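You operate a simulated robot arm through the tools that you are given. There is no shell and no other tool.

You are at the controls of a simulated two-armed robot. One attempt, no reset.

TASK
Put both feeler blocks and the red stick back in their own places.
Fine: GO next to the probe stand, NO GO in the other pocket, the stick in the probe stand; stand the NO GO block on the table meanwhile; leave the brush where it lies. Set down upright: feeler block.

It is judged by the outcome, as a careful person would: the job done as asked, and still so three seconds after it is handed in. It fails if anything else is knocked over, pushed out of place, dropped, spilled or broken.

THE ROBOT
Two 7-joint arms with two-finger parallel grippers on one trunk that stands fixed in place. Base frame: the origin is at the foot of the trunk, x ahead of it, y to its left, z up. Readings come in cm, rad, newtons and seconds.
The left shoulder is at [5, 16.5, 120.5], the right one opposite. With the tool pointing down near the work surface each hand reaches from about 10 to 68 cm from the base axis, measured 20 degrees to its own side. Payload 3.91 kg a hand.
The tool frame of a hand sits at the grasp point between the pads (the TCP): z along the fingers, y along the line on which they close. The tips reach 3 cm beyond it. The gripper opens to 11 cm. The fingers are 2 cm wide and 1 cm thick; the gripper's body (4.8 by 11.2 cm) begins 5.5 cm behind the TCP.
Orientation is that of the tool frame in the base frame, as [roll, pitch, yaw] about the fixed x, y, z axes, in that order (R = Rz(yaw) Ry(pitch) Rx(roll)). With the fingers straight down and closing along the base's y, the tool's x points along the base's -x, its y along +y and its z along -z.

THE INTERFACE
- The arms move only by the tool arm_command. It takes "left_plan", "right_plan" or both (then of equal length, played together; a hand with none holds still); each is text: rows parted by semicolons, each of 7 numbers parted by spaces: the shift along the tool's x, y, z in cm, then the turn, a rotation vector about the tool's x, y, z in degrees, then the gripper command, from -1 (fully open) to 1 (shut), values between in proportion. In form: dx dy dz wx wy wz jaw; .... A call has 1 to 20 rows; each row shifts and turns the commanded pose from where the row before left it, along the tool's axes as they then stand. Rows are played at 5 a second. More than 5 cm and 0.15 rad between two rows, or a gripper value outside its range, and nothing of the call is played. Where a pose cannot be reached the arm comes as near as it can. A force on the tool above 50 N (or 10 N above the force at the start of the call, whichever is more), or a blocked arm, ends the call early, and 0.2 s more pass. The fingers move at their own pace (about 4.5 cm/s each) and stop on an object; they squeeze with about 34 N. The grip force told is the motor's: it shows also when the fingers shut on nothing. Time passes only in rows, and 0.2 s behind the last, so rows that do not move let the fingers close. It gives the time, the measured TCP pose, the force on the tool (base axes), the opening and the grip force at its end, in the units of the frame above (readings bear some noise), with the torque about the TCP (base axes, N m) and any sound that the robot's microphone picked up.
- Cameras (640 x 400 px; columns grow to the right, rows downward): "scene" is now at [8.8, -7.01, 138.36]; the picture's right is [-0.77, -0.64, 0.00], its down [-0.32, 0.38, -0.87] and it looks along [0.56, -0.66, -0.50] (base axes); focal length 228 px, centre (320, 200). "left" rides on the left gripper at [7.3, -1.7, -10.3] in its tool frame; the picture's right is [0.23, 0.97, 0.00], its down [-0.76, 0.18, -0.62] and it looks along [-0.61, 0.14, 0.78] (tool axes); focal length 222 px, centre (320, 200). "right" rides on the right gripper at [7.2, 1.7, -10.3] in its tool frame; the picture's right is [-0.23, 0.97, 0.00], its down [-0.76, -0.18, -0.62] and it looks along [-0.61, -0.14, 0.78] (tool axes); focal length 222 px, centre (320, 200). There is no depth. A picture from a camera that has moved, and an enlarged one, comes with that camera's place and axes in the base frame and with its lens.
- grab_frame(camera): a new picture of that camera. No time passes.
- lift_body(by): slides the trunk up (or, below 0, down) by that many cm; the arms and the scene camera ride with it, the base frame stays. It gives what a move gives, with no picture.
- head_to(pan, tilt): turns the head with the scene camera to pan (to the left, within 1.396 rad either way) and tilt (down, from -0.506 to 1.204), counted from straight ahead of the robot. It gives what a move gives.
- inspect(camera, box): a new picture of the part [left, top, right, bottom] of that camera's present view, enlarged. No time passes.
- finish_job(): hands the job in; it is judged then, once.

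Places have to be worked out from the pictures, the camera data and where the tool is seen. Open the grippers and draw the arms clear of the work before you hand the job in, unless the task says otherwise.

The tools are called after "Call:" as name(argument=value, ...) on one line, values as JSON. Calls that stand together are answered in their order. arm_command: Moves the arms, as the interface text tells. Its arguments: {"type":"object","properties":{"left_plan":{"type":"string"},"right_plan":{"type":"string"}},"required":[]} The other tools are called the same way: lift_body (by) moves the trunk up or down; head_to (pan, tilt) turns the head that bears the scene camera; grab_frame (camera) takes a picture; inspect (camera, box) takes an enlarged picture of a part of a camera's view; finish_job () hands the job in.

At the start:

```text
t: 0.0
left_ee_pos: [41.1, -6.87, 119.48]
left_tcp_rot: [-3.14, -0.001, -3.14]
left_wrist_force: [-0.8, -0.2, 0.3]
left_torque: [0.03, 0.0, 0.01]
left_gripper_width: 10.97
left_gripper_force: 0.1
right_ee_pos: [24.51, -33.57, 122.6]
right_tcp_rot: [-3.14, 0.0, 3.141]
right_wrist_force: [-0.6, -0.5, 1.1]
right_torque: [0.0, -0.01, -0.06]
right_gripper_width: 10.97
right_gripper_force: 0.0
trunk travel left (down, up): [-42.5, 7.8]
head pan, tilt (commanded): [-0.873, 0.52]
```

scene: 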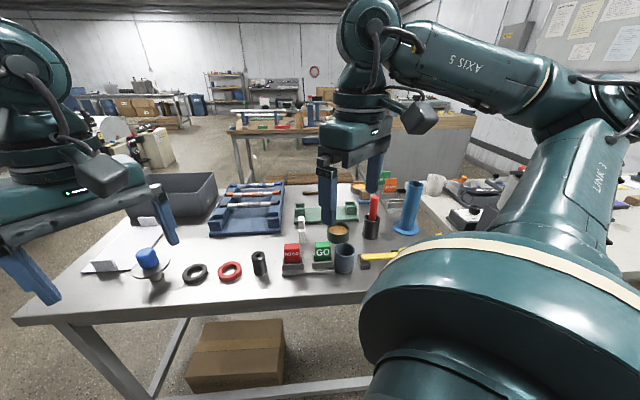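
right: 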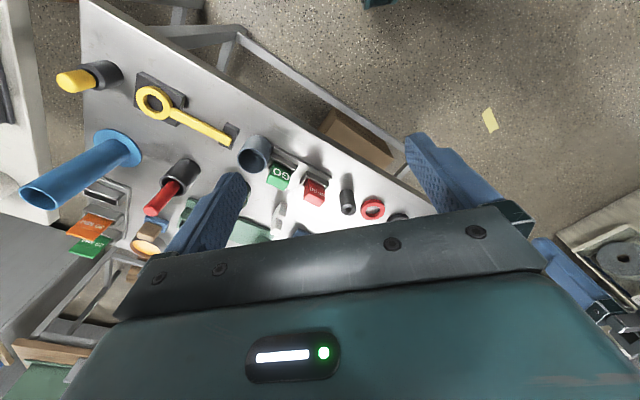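
left: 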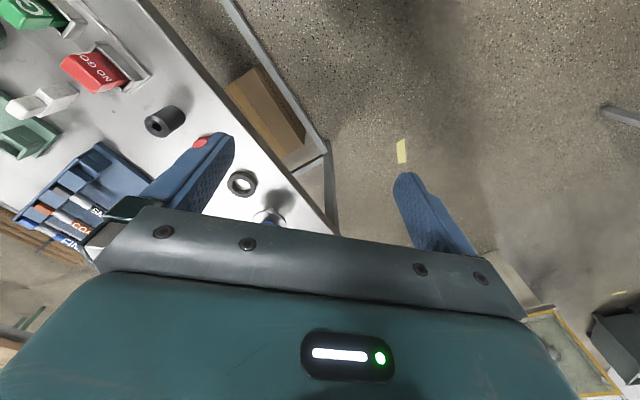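

I'll start with enlarged views of the bench to identify the blocks, pockets, stand and stick.

Call:
inspect(camera="scene", box=[260, 170, 460, 295])

Call:
inspect(camera="scene", box=[80, 170, 300, 307])

Call:
inspect(camera="right", box=[40, 40, 440, 290])

Call:
inspect(camera="left", box=[0, 0, 320, 200])

```text
3.20 times, centred on (360, 232) of scene
camera zoom: at [8.8, -7.01, 138.36], right [-0.77, -0.64, 0.0], down [-0.32, 0.38, -0.87], along [0.56, -0.66, -0.5], focal length 729 px, centre (192, 96)
```

zoom: 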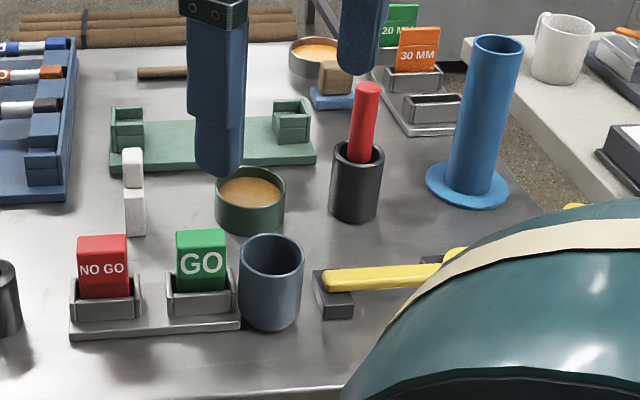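

```text
2.91 times, centred on (190, 238) of scene
camera zoom: at [8.8, -7.01, 138.36], right [-0.77, -0.64, 0.0], down [-0.32, 0.38, -0.87], along [0.56, -0.66, -0.5], focal length 662 px, centre (698, 88)
```

zoom: 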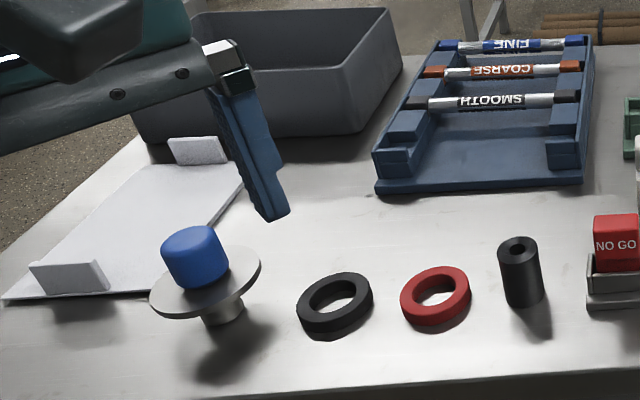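

```text
1.60 times, centred on (240, 165) of right
camera zoom: at [17.38, -31.9, 132.99], right [0.23, 0.97, 0.0], down [0.76, -0.18, 0.62], along [0.61, -0.14, -0.78], focal length 355 px, centre (448, 256)
```

zoom: 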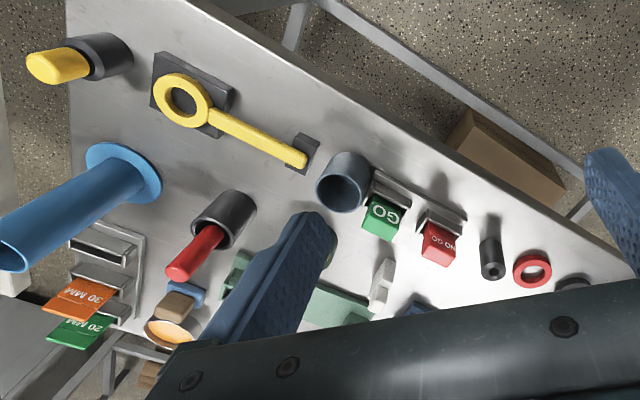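

```text
2.00 times, centred on (160, 100) of left
camera zoom: at [33.77, -8.53, 129.83], right [-0.23, 0.97, 0.0], down [0.76, 0.18, 0.62], along [0.61, 0.14, -0.78], focal length 444 px, centre (640, 400)
```

zoom: 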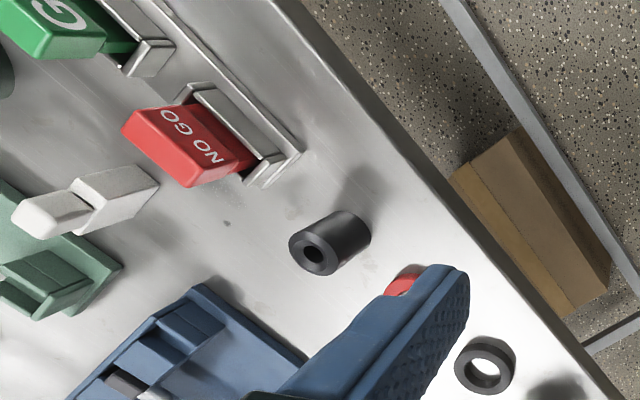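

The blocks appear to sit in a two-pocket rack already; I need to find which thing is the "probe stand" and whether there is any reference layout, so I look at the wall notes and the background table.

Call:
inspect(camera="scene", box=[220, 85, 350, 166])

Call:
inspect(camera="scene", box=[500, 0, 640, 88])

Call:
inspect(camera="scene", box=[240, 215, 370, 296])

Call:
inspect(camera="scene", box=[340, 165, 450, 234])

```text
4.92 times, centred on (285, 126) of scene
camera zoom: at [8.8, -7.01, 138.36], right [-0.77, -0.64, 0.0], down [-0.32, 0.38, -0.87], along [0.56, -0.66, -0.5], focal length 1121 px, centre (492, 567)
```

zoom: 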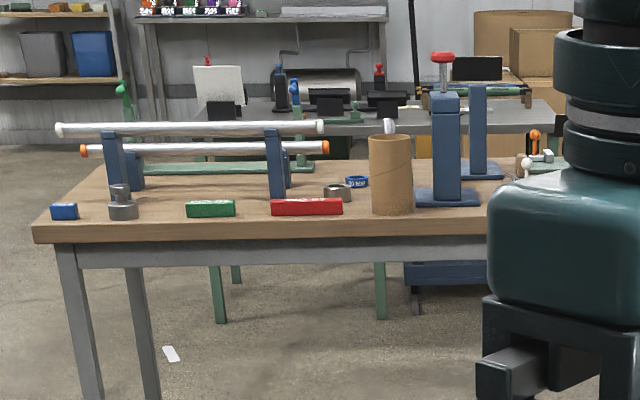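

```text
4.55 times, centred on (570, 44) of scene
camera zoom: at [8.8, -7.01, 138.36], right [-0.77, -0.64, 0.0], down [-0.32, 0.38, -0.87], along [0.56, -0.66, -0.5], focal length 1035 px, centre (-816, 909)
```

zoom: 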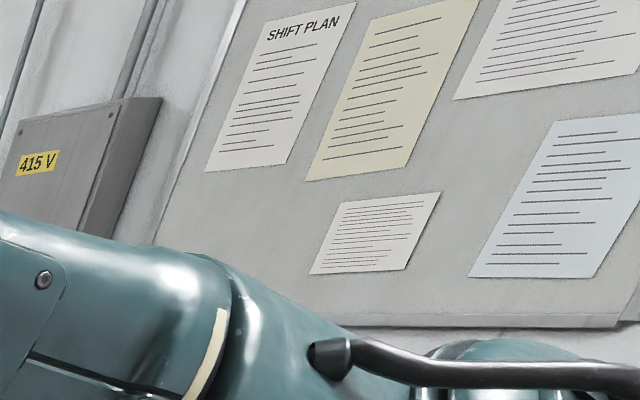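

```text
4.92 times, centred on (305, 256) of scene
camera zoom: at [8.8, -7.01, 138.36], right [-0.77, -0.64, 0.0], down [-0.32, 0.38, -0.87], along [0.56, -0.66, -0.5], focal length 1121 px, centre (394, -73)
```

zoom: 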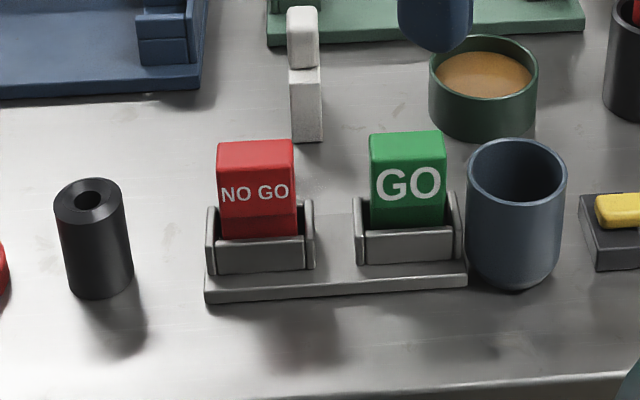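

```text
5.80 times, centred on (395, 200) of scene
camera zoom: at [8.8, -7.01, 138.36], right [-0.77, -0.64, 0.0], down [-0.32, 0.38, -0.87], along [0.56, -0.66, -0.5], focal length 1320 px, centre (-115, 203)
```

zoom: 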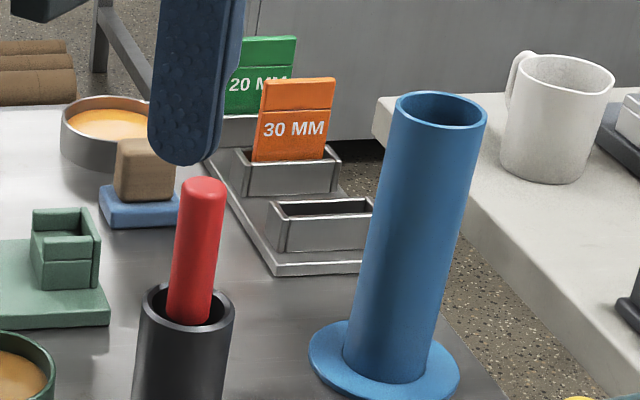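

The rack with NO GO and GO sits beside a blue-grey cup, and the red stick stands in a black cup; I must resolve what the probe stand is. I move the left hand away to the left and shift the right hand to look closely with its camera.

Call:
arm_command(left_plan="0 4 0 0 0 0 -1; 0 4 0 0 0 0 -1; 0 4 0 0 0 0 -1; 0 4 0 0 0 0 -1; 0 4 0 0 0 0 -1; 0 4 0 0 0 0 -1", right_plan="0 -3 0 0 0 0 -1; 0 -3 0 0 0 0 -1; 0 -3 0 0 0 0 -1; 0 -3 0 0 0 0 -1; 0 -3 0 0 0 0 -1; 0 0 0 0 0 0 -1")

Call:
grab_frame(camera="right")

Call:
grab_frame(camera="scene")

```text
t: 1.4
left_ee_pos: [41.01, 17.17, 119.07]
left_tcp_rot: [-3.14, 0.003, -3.139]
left_wrist_force: [-0.2, 0.1, 0.4]
left_torque: [-0.01, -0.02, -0.01]
left_gripper_width: 11.03
left_gripper_force: 0.1
right_ee_pos: [24.45, -48.7, 122.83]
right_tcp_rot: [3.141, 0.001, -3.142]
right_wrist_force: [-0.4, 0.0, 0.3]
right_torque: [0.0, 0.03, 0.0]
right_gripper_width: 11.0
right_gripper_force: 0.0
trunk travel left (down, up): [-42.5, 7.8]
head pan, tilt (commanded): [-0.873, 0.52]
```

```text
taken
camera right: at [17.26, -46.9, 133.04], right [0.23, 0.97, 0.0], down [0.76, -0.18, 0.62], along [0.61, -0.14, -0.78], focal length 222 px, centre (320, 200)
```

right: 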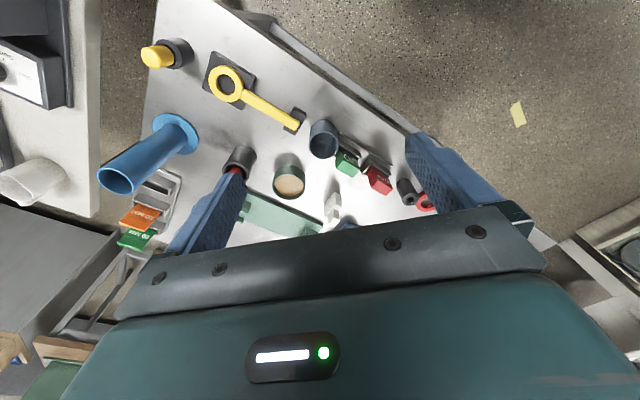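

```text
taken
camera scene: at [8.77, -6.91, 138.38], right [-0.77, -0.64, 0.0], down [-0.32, 0.38, -0.87], along [0.56, -0.67, -0.5], focal length 228 px, centre (320, 200)
```

scene: 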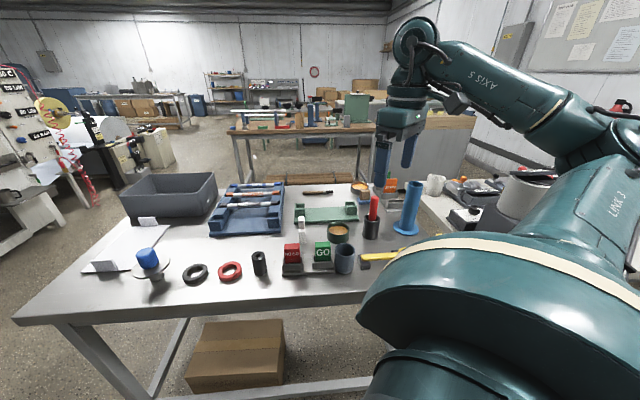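

Zooming the now unobstructed scene around the table, including the left pegboard labels.

Call:
inspect(camera="scene", box=[280, 170, 450, 276])

Call:
inspect(camera="scene", box=[0, 60, 150, 154])

Call:
inspect(camera="right", box=[80, 0, 460, 238])

Call:
inspect(camera="right", box=[200, 100, 440, 250])

```text
3.76 times, centred on (365, 223) of scene
camera zoom: at [8.77, -6.91, 138.38], right [-0.77, -0.64, 0.0], down [-0.32, 0.38, -0.87], along [0.56, -0.67, -0.5], focal length 857 px, centre (151, 113)
```

zoom: 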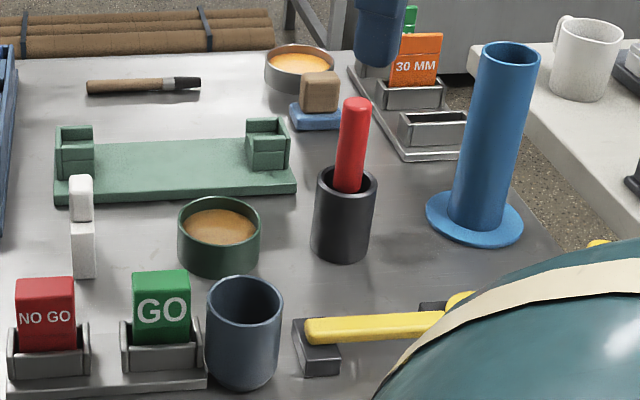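

```text
4.26 times, centred on (75, 107) of scene
camera zoom: at [8.77, -6.91, 138.38], right [-0.77, -0.64, 0.0], down [-0.32, 0.38, -0.87], along [0.56, -0.67, -0.5], focal length 969 px, centre (1363, 596)
```

zoom: 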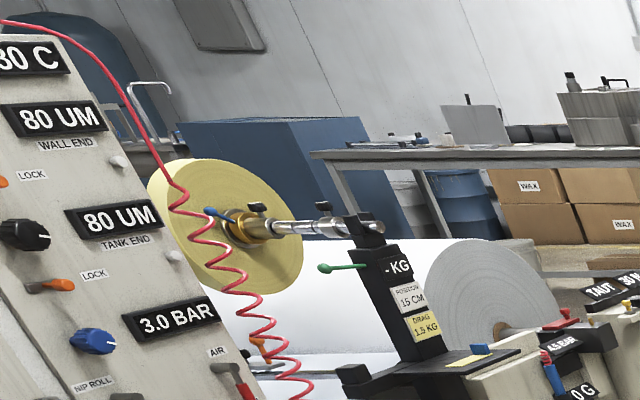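

```text
1.68 times, centred on (270, 119) of right
camera zoom: at [17.26, -46.9, 133.04], right [0.23, 0.97, 0.0], down [0.76, -0.18, 0.62], along [0.61, -0.14, -0.78], focal length 373 px, centre (404, 336)
```

zoom: 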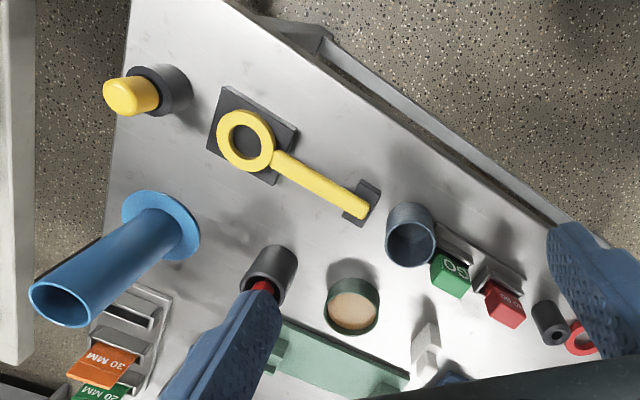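

```text
2.67 times, centred on (320, 175) of right
camera zoom: at [17.26, -46.9, 133.04], right [0.23, 0.97, 0.0], down [0.76, -0.18, 0.62], along [0.61, -0.14, -0.78], focal length 592 px, centre (320, 267)
```

zoom: 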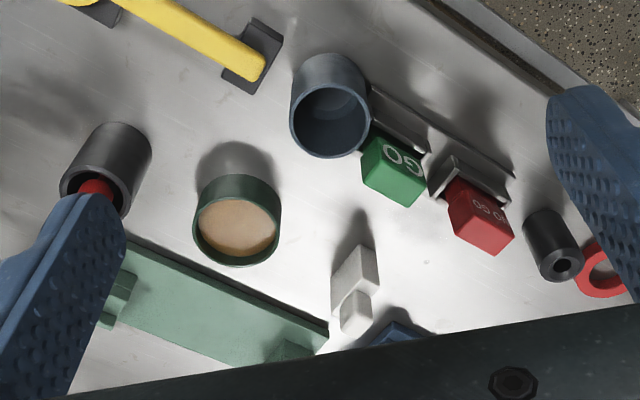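

The stick stands loosely in the black cup; beside NO GO is a black cylinder with a small chamfered bore. I move the right hand closer to look down into the black cup and measure the stick.

Call:
arm_command(right_plan="0 -3 0.8 0 0 0 -1; 0 -3 0.8 0 0 0 -1; 0 -3 0.8 0 0 0 -1; 0 -3 0.8 0 0 0 -1; 0 -3 0.8 0 0 0 -1; 0 0 0 0 0 0 -1")

Call:
grab_frame(camera="right")

Call:
inspect(camera="right", box=[180, 60, 420, 210])

Call:
inspect(camera="scene", box=[350, 170, 450, 232])

```text
t: 2.8
left_ee_pos: [41.04, 17.0, 119.27]
left_tcp_rot: [3.14, -0.001, -3.14]
left_wrist_force: [0.1, -0.2, 0.0]
left_torque: [0.02, 0.01, 0.01]
left_gripper_width: 11.01
left_gripper_force: 0.0
right_ee_pos: [27.88, -51.52, 120.89]
right_tcp_rot: [3.141, 0.001, 3.141]
right_wrist_force: [0.5, -0.7, 0.2]
right_torque: [0.0, -0.02, 0.0]
right_gripper_width: 10.98
right_gripper_force: 0.1
right hand out of reach, approached as far as the arm can: row 1, 2, 3, 4, 5
trunk travel left (down, up): [-42.5, 7.8]
head pan, tilt (commanded): [-0.873, 0.52]
```

```text
taken
camera right: at [20.63, -49.72, 131.21], right [0.23, 0.97, 0.0], down [0.76, -0.18, 0.62], along [0.61, -0.14, -0.78], focal length 222 px, centre (320, 200)
```

right: 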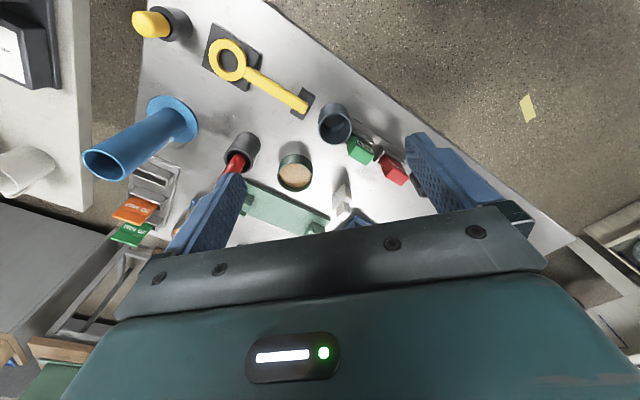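

```text
2.67 times, centred on (300, 135) of right
camera zoom: at [20.63, -49.72, 131.21], right [0.23, 0.97, 0.0], down [0.76, -0.18, 0.62], along [0.61, -0.14, -0.78], focal length 592 px, centre (373, 373)
```

zoom: 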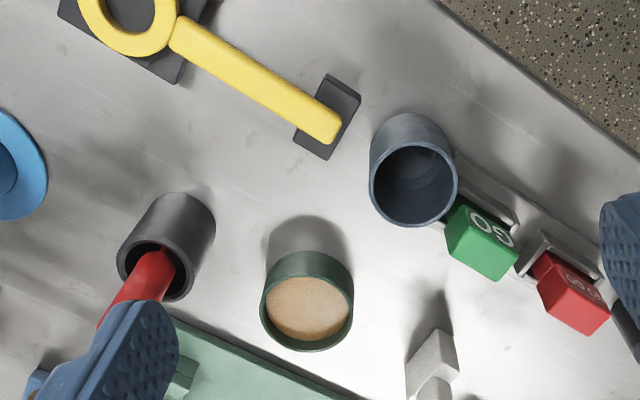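

```text
6.40 times, centred on (400, 201) of scene
camera zoom: at [8.78, -7.0, 138.37], right [-0.77, -0.64, 0.0], down [-0.32, 0.38, -0.87], along [0.56, -0.66, -0.5], focal length 1457 px, centre (-192, 194)
```

zoom: 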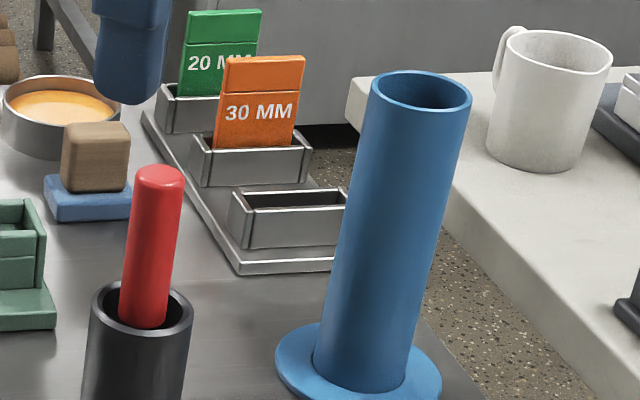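

The right hand was held at its reach limit there. Cup rim works out at about (37.4,-69.6,93.4), stick top ~z 100.5, stick ~2.6 cm thick. Now I go look down at the bored black cylinder beside NO GO and at the rack.

Call:
arm_command(right_plan="-2 3 0 0 0 0 -1; -2 3 0 0 0 0 -1; -2 3 0 0 0 0 -1; -1 3 0 0 0 0 -1; -1 3 0 0 0 0 -1; 0 2 0 0 0 0 -1; 0 0 0 0 0 0 -1")

Call:
grab_frame(camera="right")

Call:
inspect(camera="scene", box=[360, 170, 460, 232])

```text
t: 4.4
left_ee_pos: [41.05, 17.03, 119.36]
left_tcp_rot: [-3.142, 0.0, -3.14]
left_wrist_force: [0.3, 0.3, -0.5]
left_torque: [-0.01, 0.01, -0.01]
left_gripper_width: 10.99
left_gripper_force: 0.1
right_ee_pos: [36.01, -34.21, 120.86]
right_tcp_rot: [3.141, 0.0, 3.14]
right_wrist_force: [-0.7, 0.2, 0.2]
right_torque: [-0.04, 0.02, -0.02]
right_gripper_width: 11.01
right_gripper_force: 0.1
trunk travel left (down, up): [-42.5, 7.8]
head pan, tilt (commanded): [-0.873, 0.52]
```

```text
taken
camera right: at [28.88, -32.57, 131.17], right [0.23, 0.97, 0.0], down [0.76, -0.18, 0.62], along [0.61, -0.14, -0.78], focal length 222 px, centre (320, 200)
```

right: 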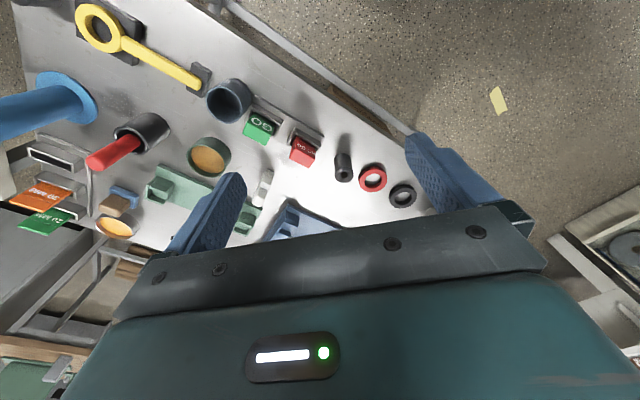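

```text
6.40 times, centred on (410, 201) of scene
camera zoom: at [8.81, -7.02, 138.36], right [-0.77, -0.64, 0.0], down [-0.32, 0.38, -0.87], along [0.56, -0.66, -0.5], focal length 1457 px, centre (-256, 194)
```

zoom: 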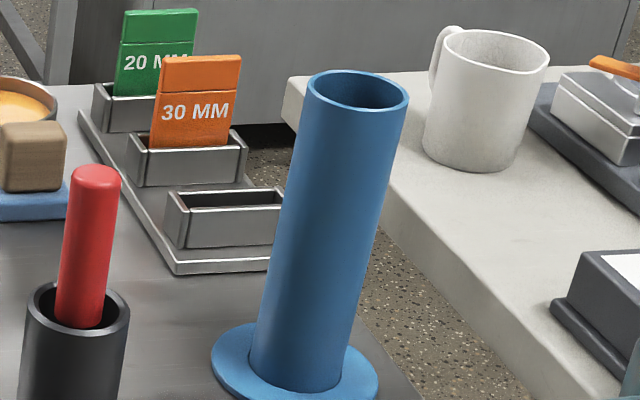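

Good, the hand moved to (36,-34,121). Zooming into this view around the rack, bushing and cups.

Call:
inspect(camera="right", box=[200, 70, 420, 208])

Call:
inspect(camera="right", box=[290, 110, 430, 198])

Call:
inspect(camera="right", box=[60, 80, 260, 205])

Call:
inspect(camera="scene", box=[270, 225, 370, 287])

```text
2.90 times, centred on (310, 139) of right
camera zoom: at [28.88, -32.57, 131.17], right [0.23, 0.97, 0.0], down [0.76, -0.18, 0.62], along [0.61, -0.14, -0.78], focal length 644 px, centre (349, 377)
```

zoom: 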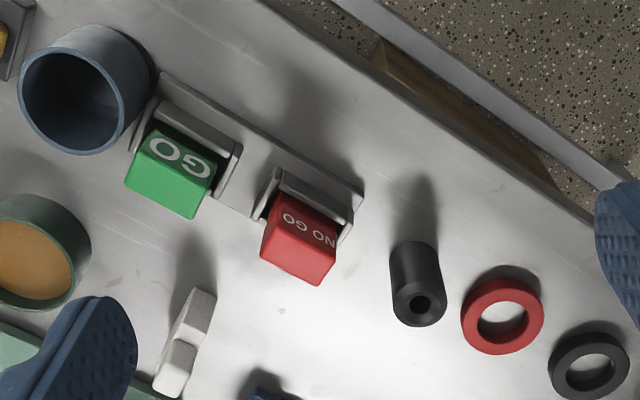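

```text
4.55 times, centred on (360, 154) of right
camera zoom: at [28.88, -32.57, 131.17], right [0.23, 0.97, 0.0], down [0.76, -0.18, 0.62], along [0.61, -0.14, -0.78], focal length 1010 px, centre (138, 409)
```

zoom: 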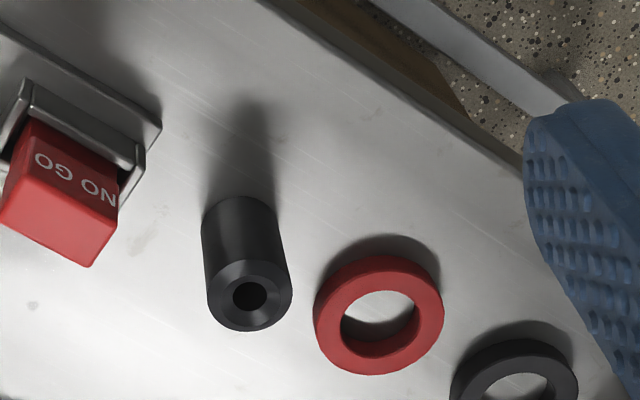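

```text
3.20 times, centred on (160, 142) of right
camera zoom: at [28.88, -32.57, 131.17], right [0.23, 0.97, 0.0], down [0.76, -0.18, 0.62], along [0.61, -0.14, -0.78], focal length 711 px, centre (832, 384)
```

zoom: 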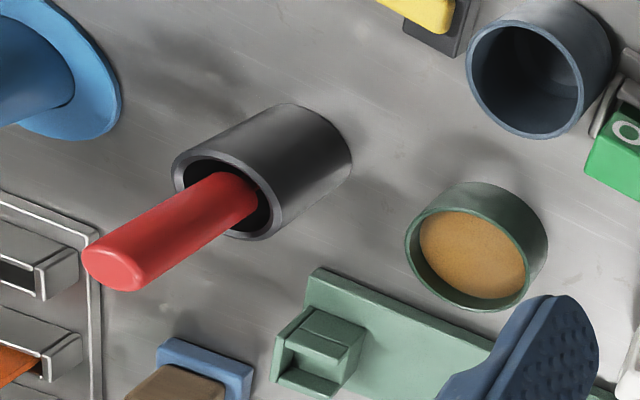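

```text
6.40 times, centred on (320, 256) of scene
camera zoom: at [8.81, -7.02, 138.36], right [-0.77, -0.64, 0.0], down [-0.32, 0.38, -0.87], along [0.56, -0.66, -0.5], focal length 1457 px, centre (320, -158)
```

zoom: 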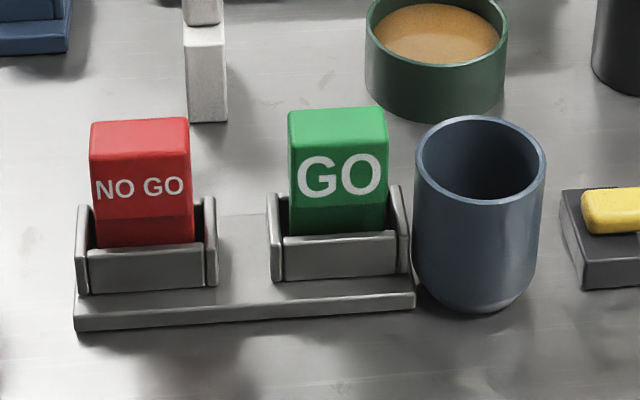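

The stick top triangulates to about (37.3,-69.3,101.5), standing upright and centred in the black cup (rim z 93.4). The bored cylinder next to NO GO (54.8,-33.5, top z 91) has only a ~1.6 cm bore, so I need to see the stick's lower end. I turn the right hand to face the cup and tilt it outward for reach.

Call:
arm_command(right_plan="0 0 0 0 0 8.4 -1; 0 0 0 0 0 8.4 -1; 0 0 0 0 0 8.4 -1; 0 0 0 0 0 8.4 -1; 0 0 0 0 0 8.4 -1; 0 0 0 0 0 8.4 -1; 0 0 0 0 0 8.4 -1; 0 0 0 0 -7.5 0 -1; 0 0 0 0 -7.5 0 -1; 0 0 0 0 -7.5 0 -1; 0 0 0 0 -7.5 0 -1; 0 0 0 0 0 0 -1")

Call:
grab_frame(camera="right")

Call:
grab_frame(camera="scene")

```text
t: 7.0
left_ee_pos: [41.01, 17.0, 119.25]
left_tcp_rot: [-3.141, 0.001, -3.139]
left_wrist_force: [-1.0, 0.0, 0.4]
left_torque: [0.01, -0.03, -0.02]
left_gripper_width: 10.99
left_gripper_force: 0.0
right_ee_pos: [36.0, -34.36, 120.73]
right_tcp_rot: [3.14, 0.526, 2.113]
right_wrist_force: [-1.0, 1.0, 1.2]
right_torque: [-0.03, -0.01, 0.01]
right_gripper_width: 10.97
right_gripper_force: 0.1
trunk travel left (down, up): [-42.5, 7.8]
head pan, tilt (commanded): [-0.873, 0.52]
```

```text
taken
camera right: at [31.62, -23.61, 126.12], right [0.93, 0.34, 0.11], down [0.03, -0.39, 0.92], along [0.35, -0.86, -0.37], focal length 222 px, centre (320, 200)
```

right: 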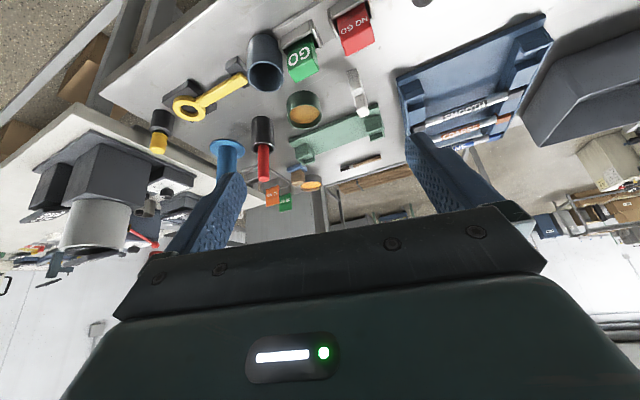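

```text
taken
camera scene: at [8.81, -7.02, 138.36], right [-0.77, -0.64, 0.0], down [-0.32, 0.38, -0.87], along [0.56, -0.66, -0.5], focal length 228 px, centre (320, 200)
```

scene: 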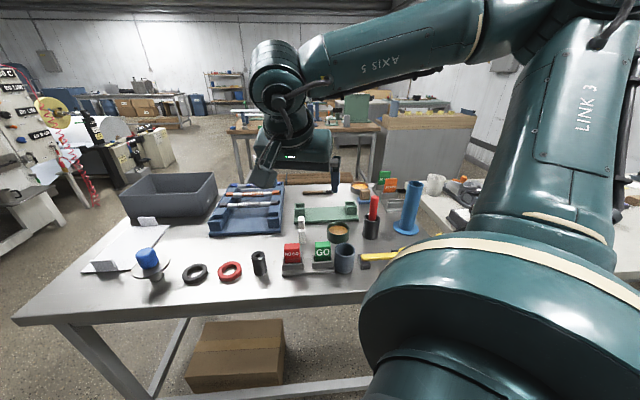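

The hand is now tilted 30° outward and the stick is in its camera view. I move it to above the stick at about (37.3,-69.3,112) and check.

Call:
arm_command(right_plan="-1.84 -1.41 1.906 0 0 0 -1; -1.84 -1.41 1.906 0 0 0 -1; -1.84 -1.41 1.906 0 0 0 -1; -1.84 -1.41 1.906 0 0 0 -1; -1.84 -1.41 1.906 0 0 0 -1; -1.84 -1.41 1.906 0 0 0 -1; -1.84 -1.41 1.906 0 0 0 -1; -1.84 -1.41 1.906 0 0 0 -1; -1.84 -1.41 1.906 0 0 0 -1; -1.84 -1.41 1.906 0 0 0 -1; -1.84 -1.41 1.906 0 0 0 -1; -1.84 -1.41 1.906 0 0 0 -1; 0 0 0 0 0 0 -1")

Call:
grab_frame(camera="right")

Call:
grab_frame(camera="scene")

```text
t: 9.8
left_ee_pos: [41.0, 17.0, 119.35]
left_tcp_rot: [-3.139, 0.0, -3.14]
left_wrist_force: [0.7, 0.8, -0.2]
left_torque: [0.02, 0.02, 0.0]
left_gripper_width: 11.0
left_gripper_force: 0.0
right_ee_pos: [37.56, -68.97, 111.77]
right_tcp_rot: [3.141, 0.523, 2.117]
right_wrist_force: [0.5, -0.1, -0.4]
right_torque: [0.0, 0.01, 0.01]
right_gripper_width: 11.01
right_gripper_force: 0.1
trunk travel left (down, up): [-42.5, 7.8]
head pan, tilt (commanded): [-0.873, 0.52]
```

```text
taken
camera right: at [33.13, -58.29, 117.21], right [0.93, 0.34, 0.11], down [0.03, -0.39, 0.92], along [0.35, -0.86, -0.37], focal length 222 px, centre (320, 200)
```

right: 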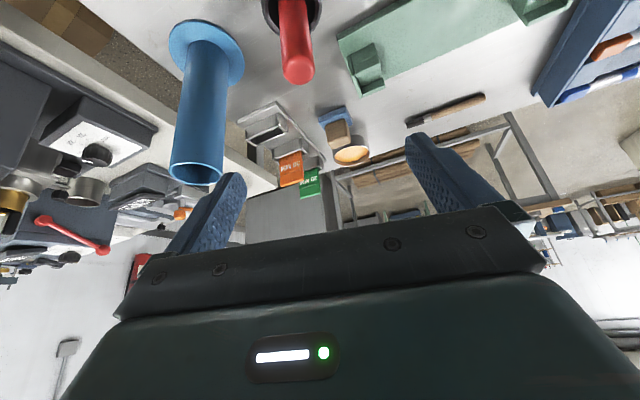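

```text
taken
camera scene: at [8.8, -6.98, 138.37], right [-0.77, -0.64, 0.0], down [-0.32, 0.38, -0.87], along [0.56, -0.67, -0.5], focal length 228 px, centre (320, 200)
```

scene: 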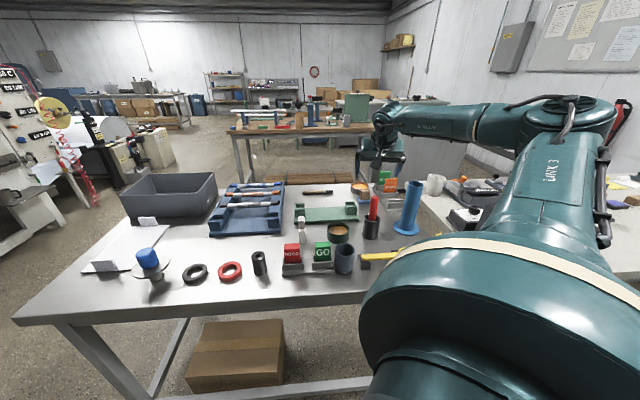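

Hand is at (37.6,-69.0,111.8), reach is fine. I zoom to check the stick and cup under the fingers.

Call:
inspect(camera="right", box=[230, 0, 370, 88])

Call:
inspect(camera="scene", box=[330, 150, 450, 225])

```text
4.55 times, centred on (300, 44) of right
camera zoom: at [33.13, -58.29, 117.21], right [0.93, 0.34, 0.11], down [0.03, -0.39, 0.92], along [0.35, -0.86, -0.37], focal length 1010 px, centre (411, 909)
```

zoom: 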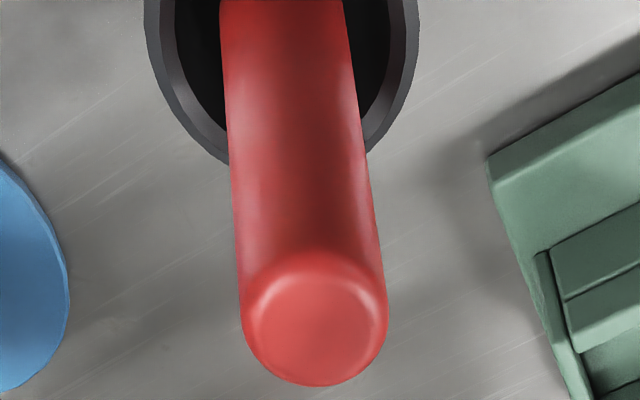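

```text
5.33 times, centred on (390, 188) of scene
camera zoom: at [8.8, -6.98, 138.37], right [-0.77, -0.64, 0.0], down [-0.32, 0.38, -0.87], along [0.56, -0.67, -0.5], focal length 1214 px, centre (-53, 267)
```

zoom: 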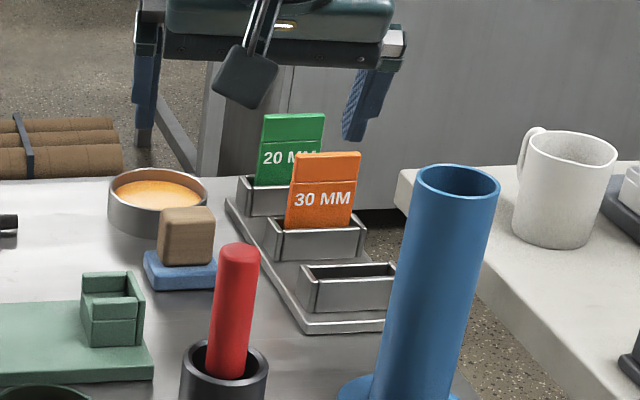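

Stick axis at about (37.35,-69.5), 2.5 cm thick. I descend straight down so the fingers straddle its exposed part, TCP at z≈98.5.

Call:
arm_command(right_plan="0.79 -0.056 1.458 0 0 0 -1; 0.79 -0.056 1.458 0 0 0 -1; 0.79 -0.056 1.458 0 0 0 -1; 0.79 -0.056 1.458 0 0 0 -1; 0.79 -0.056 1.458 0 0 0 -1; 0.79 -0.056 1.458 0 0 0 -1; 0.79 -0.056 1.458 0 0 0 -1; 0.79 -0.056 1.458 0 0 0 -1; 0 0 0 0 0 0 -1")

Call:
grab_frame(camera="right")

Call:
inspect(camera="scene", box=[330, 150, 450, 225])

```text
t: 11.8
left_ee_pos: [40.97, 16.94, 119.17]
left_tcp_rot: [-3.141, 0.001, -3.141]
left_wrist_force: [0.7, 0.4, -0.6]
left_torque: [-0.02, 0.0, -0.03]
left_gripper_width: 11.0
left_gripper_force: 0.1
right_ee_pos: [37.4, -69.8, 98.69]
right_tcp_rot: [3.14, 0.523, 2.116]
right_wrist_force: [-0.6, -0.4, 0.7]
right_torque: [0.02, 0.0, 0.01]
right_gripper_width: 10.99
right_gripper_force: 0.0
trunk travel left (down, up): [-42.5, 7.8]
head pan, tilt (commanded): [-0.873, 0.52]
```

```text
taken
camera right: at [32.92, -59.11, 104.09], right [0.93, 0.34, 0.11], down [0.03, -0.39, 0.92], along [0.35, -0.86, -0.37], focal length 222 px, centre (320, 200)
```

right: 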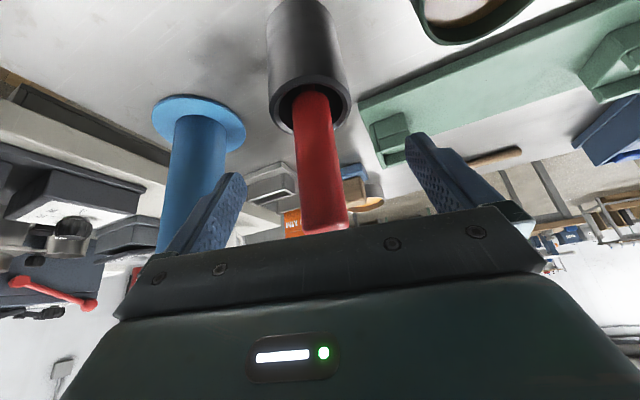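

```text
5.33 times, centred on (390, 188) of scene
camera zoom: at [8.8, -7.0, 138.37], right [-0.77, -0.64, 0.0], down [-0.32, 0.38, -0.87], along [0.56, -0.66, -0.5], focal length 1214 px, centre (-53, 267)
```

zoom: 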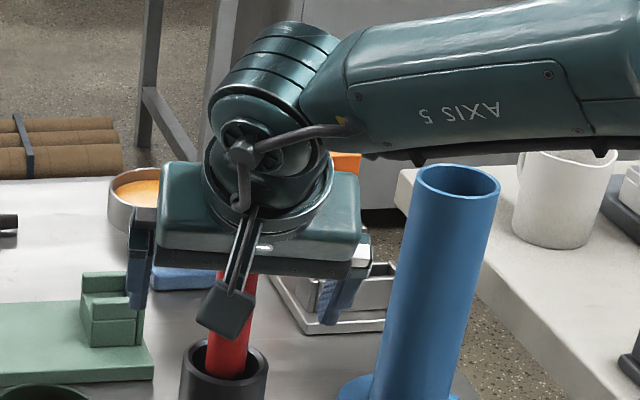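

The stick is between the fingers. I close on it and hold still.

Call:
arm_command(right_plan="0 0 0 0 0 0 0; 0 0 0 0 0 0 0.3; 0 0 0 0 0 0 0.6; 0 0 0 0 0 0 1; 0 0 0 0 0 0 1; 0 0 0 0 0 0 1; 0 0 0 0 0 0 1; 0 0 0 0 0 0 1")

Call:
grab_frame(camera="right")

Call:
inspect(camera="scene", box=[330, 150, 450, 225])

```text
t: 13.6
left_ee_pos: [40.91, 16.97, 119.25]
left_tcp_rot: [3.14, -0.001, -3.14]
left_wrist_force: [-0.8, -0.5, -0.4]
left_torque: [0.0, 0.03, 0.0]
left_gripper_width: 11.04
left_gripper_force: 0.3
right_ee_pos: [37.26, -69.83, 98.78]
right_tcp_rot: [3.141, 0.523, 2.115]
right_wrist_force: [0.5, 0.6, -0.3]
right_torque: [-0.01, -0.03, 0.03]
right_gripper_width: 2.51
right_gripper_force: 33.4
trunk travel left (down, up): [-42.5, 7.8]
head pan, tilt (commanded): [-0.873, 0.52]
```

```text
taken
camera right: at [32.92, -59.11, 104.11], right [0.93, 0.34, 0.11], down [0.03, -0.39, 0.92], along [0.35, -0.86, -0.37], focal length 222 px, centre (320, 200)
```

right: 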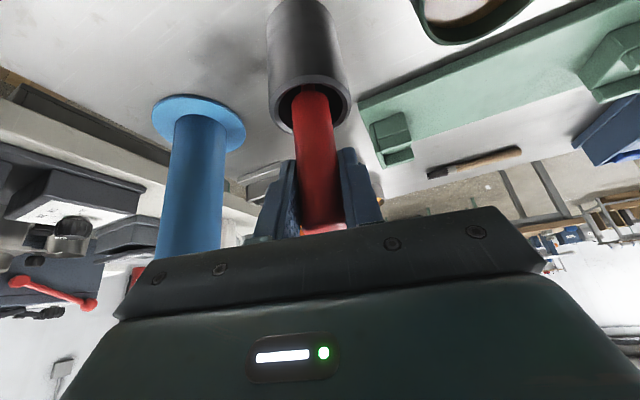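

```text
5.33 times, centred on (390, 188) of scene
camera zoom: at [8.81, -7.01, 138.36], right [-0.77, -0.64, 0.0], down [-0.32, 0.38, -0.87], along [0.56, -0.66, -0.5], focal length 1214 px, centre (-53, 267)
```

zoom: 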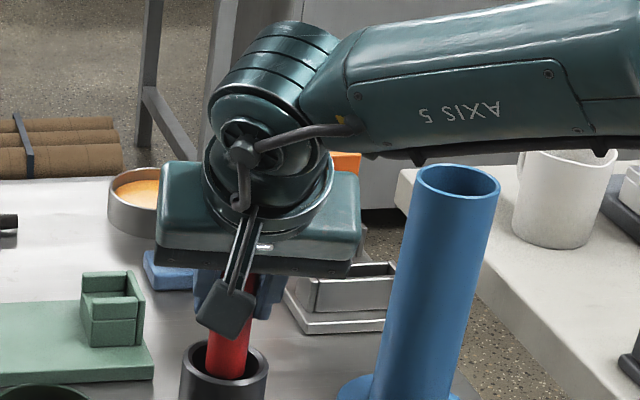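

The stick is gripped (2.51 cm). I lift it straight up 12 cm to see its lower end.

Call:
arm_command(right_plan="-0.25 0 -0.43 0 0 0 1; -0.5 0 -0.865 0 0 0 1; -0.753 0 -1.2975 0 0 0 1; -0.753 0 -1.2975 0 0 0 1; -0.753 0 -1.2975 0 0 0 1; -0.753 0 -1.2975 0 0 0 1; -0.753 0 -1.2975 0 0 0 1; -0.753 0 -1.2975 0 0 0 1; -0.753 0 -1.2975 0 0 0 1; 0 0 0 0 0 0 1")

Call:
grab_frame(camera="right")

Call:
inspect(camera="scene", box=[330, 140, 450, 240])

```text
t: 15.8
left_ee_pos: [40.98, 16.94, 119.23]
left_tcp_rot: [-3.141, -0.001, -3.14]
left_wrist_force: [0.1, -0.5, 0.0]
left_torque: [0.02, -0.03, -0.02]
left_gripper_width: 10.98
left_gripper_force: 0.0
right_ee_pos: [37.24, -69.86, 110.7]
right_tcp_rot: [3.141, 0.522, 2.117]
right_wrist_force: [0.9, -0.1, -0.9]
right_torque: [-0.01, 0.0, 0.0]
right_gripper_width: 2.48
right_gripper_force: 33.6
trunk travel left (down, up): [-42.5, 7.8]
head pan, tilt (commanded): [-0.873, 0.52]
```

```text
taken
camera right: at [32.78, -59.09, 116.07], right [0.93, 0.34, 0.11], down [0.03, -0.39, 0.92], along [0.35, -0.86, -0.37], focal length 222 px, centre (320, 200)
```

right: 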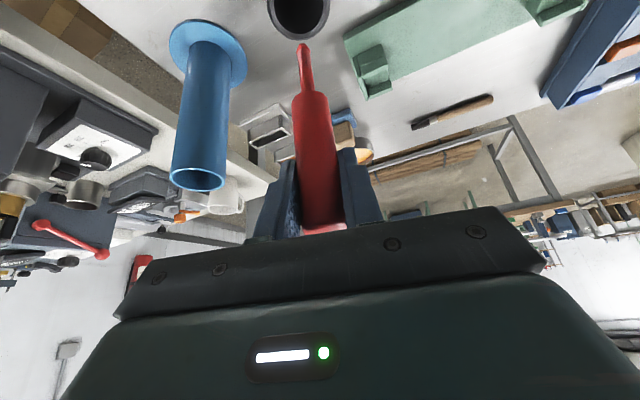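

```text
4.00 times, centred on (390, 190) of scene
camera zoom: at [8.81, -7.02, 138.36], right [-0.77, -0.64, 0.0], down [-0.32, 0.38, -0.87], along [0.56, -0.66, -0.5], focal length 911 px, centre (40, 240)
```

zoom: 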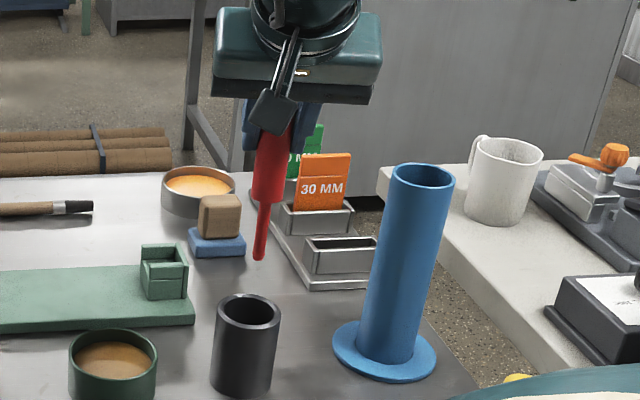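

Key finding: the red stick is a handle with a thin ~1 cm pin below, so the bored black cylinder beside the NO GO pocket is the probe stand. That also explains the swap: GO belongs in the pocket now holding NO GO. I carry the stick over toward the stand, keeping it upright with the pin tip near z≈99.

Call:
arm_command(right_plan="0.7 1.19 -0.412 0 0 0 1; 1.389 2.384 -0.824 0 0 0 1; 1.389 2.384 -0.824 0 0 0 1; 1.389 2.384 -0.824 0 0 0 1; 1.389 2.384 -0.824 0 0 0 1; 1.389 2.384 -0.824 0 0 0 1; 1.389 2.384 -0.824 0 0 0 1; 1.389 2.384 -0.824 0 0 0 1; 1.389 2.384 -0.824 0 0 0 1; 1.389 2.384 -0.824 0 0 0 1; 1.389 2.384 -0.824 0 0 0 1; 1.389 2.384 -0.824 0 0 0 1; 1.389 2.384 -0.824 0 0 0 1; 1.389 2.384 -0.824 0 0 0 1; 0.7 1.19 -0.412 0 0 0 1; 0 0 0 0 0 0 1; 0 0 0 0 0 0 1")

Call:
grab_frame(camera="right")

Call:
grab_frame(camera="scene")

Call:
inspect(camera="scene", box=[200, 200, 330, 281])

```text
t: 19.4
left_ee_pos: [41.01, 16.95, 119.23]
left_tcp_rot: [3.14, 0.0, -3.139]
left_wrist_force: [-0.3, 0.2, -0.2]
left_torque: [-0.03, 0.02, 0.01]
left_gripper_width: 11.0
left_gripper_force: 0.1
right_ee_pos: [54.07, -33.12, 110.72]
right_tcp_rot: [3.141, 0.525, 2.116]
right_wrist_force: [-0.3, 0.2, -1.0]
right_torque: [0.02, 0.0, -0.04]
right_gripper_width: 2.49
right_gripper_force: 34.0
trunk travel left (down, up): [-42.5, 7.8]
head pan, tilt (commanded): [-0.873, 0.52]
```

```text
taken
camera right: at [49.59, -22.43, 116.08], right [0.93, 0.34, 0.11], down [0.03, -0.39, 0.92], along [0.35, -0.86, -0.37], focal length 222 px, centre (320, 200)
```

right: 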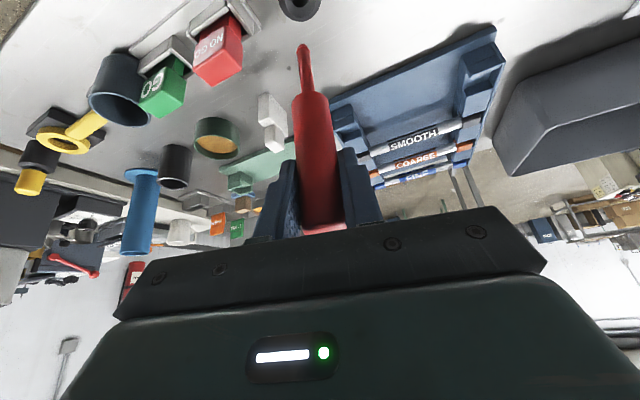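

```text
taken
camera scene: at [8.81, -7.01, 138.36], right [-0.77, -0.64, 0.0], down [-0.32, 0.38, -0.87], along [0.56, -0.66, -0.5], focal length 228 px, centre (320, 200)
```

scene: 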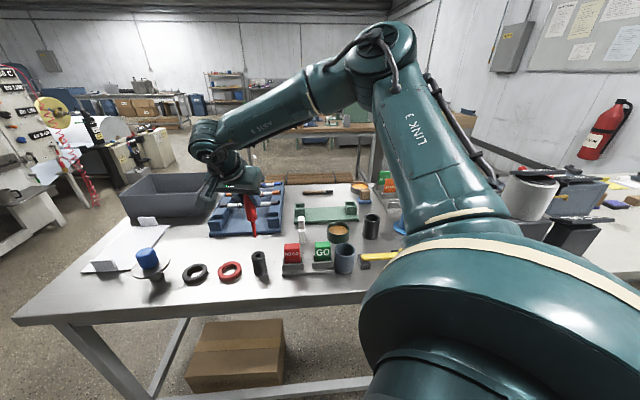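

```text
4.92 times, centred on (265, 240) of scene
camera zoom: at [8.81, -7.01, 138.36], right [-0.77, -0.64, 0.0], down [-0.32, 0.38, -0.87], along [0.56, -0.66, -0.5], focal length 1121 px, centre (591, 1)
```

zoom: 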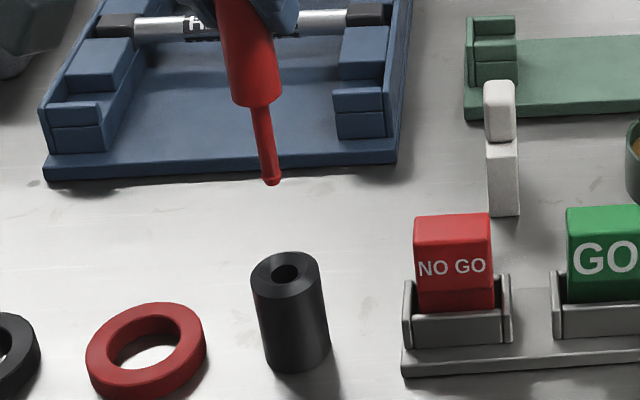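

Pin tip and bore line up well in the scene view. I check the second direction with the right-hand camera.

Call:
inspect(camera="right", box=[250, 0, 350, 62])

```text
6.40 times, centred on (300, 31) of right
camera zoom: at [49.59, -22.43, 116.08], right [0.93, 0.34, 0.11], down [0.03, -0.39, 0.92], along [0.35, -0.86, -0.37], focal length 1422 px, centre (448, 1282)
```

zoom: 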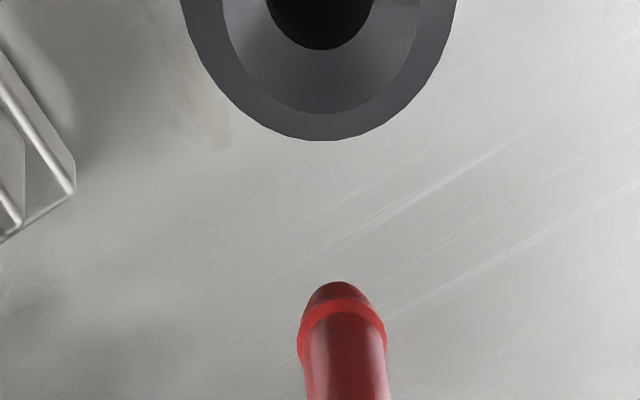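

Combining both views the bore is about 0.3 cm further in x and ~6.9 cm below the pin tip. I shift that little bit and descend 5.5 cm, then re-check.

Call:
arm_command(right_plan="0.512 0.043 0.974 0 0 0 1; 0.512 0.043 0.974 0 0 0 1; 0.512 0.043 0.974 0 0 0 1; 0.512 0.043 0.974 0 0 0 1; 0.512 0.043 0.974 0 0 0 1; 0 0 0 0 0 0 1")

Call:
inspect(camera="right", box=[250, 0, 350, 62])

Call:
inspect(camera="scene", box=[220, 215, 310, 271])

```text
t: 20.8
left_ee_pos: [41.09, 17.0, 119.21]
left_tcp_rot: [-3.141, 0.001, -3.14]
left_wrist_force: [-0.3, 0.3, -0.4]
left_torque: [0.02, -0.03, 0.02]
left_gripper_width: 10.99
left_gripper_force: 0.1
right_ee_pos: [54.23, -33.08, 105.46]
right_tcp_rot: [-3.142, 0.524, 2.115]
right_wrist_force: [-0.5, 0.0, -0.8]
right_torque: [-0.03, 0.0, -0.01]
right_gripper_width: 2.47
right_gripper_force: 34.1
trunk travel left (down, up): [-42.5, 7.8]
head pan, tilt (commanded): [-0.873, 0.52]
```

```text
6.40 times, centred on (300, 31) of right
camera zoom: at [49.78, -22.48, 110.75], right [0.93, 0.34, 0.11], down [0.03, -0.39, 0.92], along [0.35, -0.86, -0.37], focal length 1422 px, centre (448, 1282)
```

zoom: 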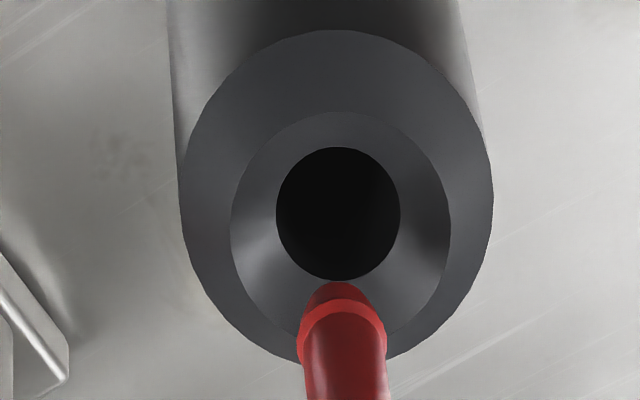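

```text
7.11 times, centred on (265, 243) of scene
camera zoom: at [8.8, -7.01, 138.37], right [-0.77, -0.64, 0.0], down [-0.32, 0.38, -0.87], along [0.56, -0.66, -0.5], focal length 1619 px, centre (711, -106)
```

zoom: 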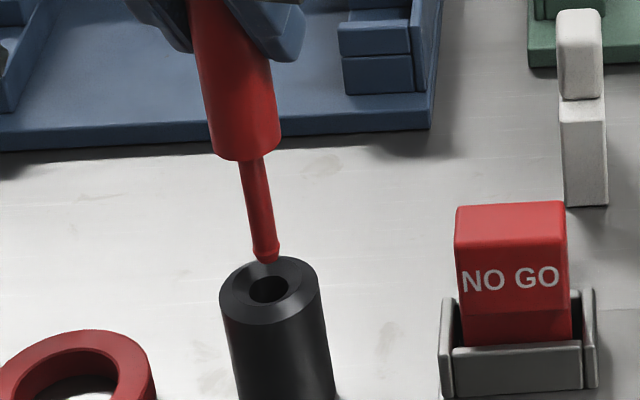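

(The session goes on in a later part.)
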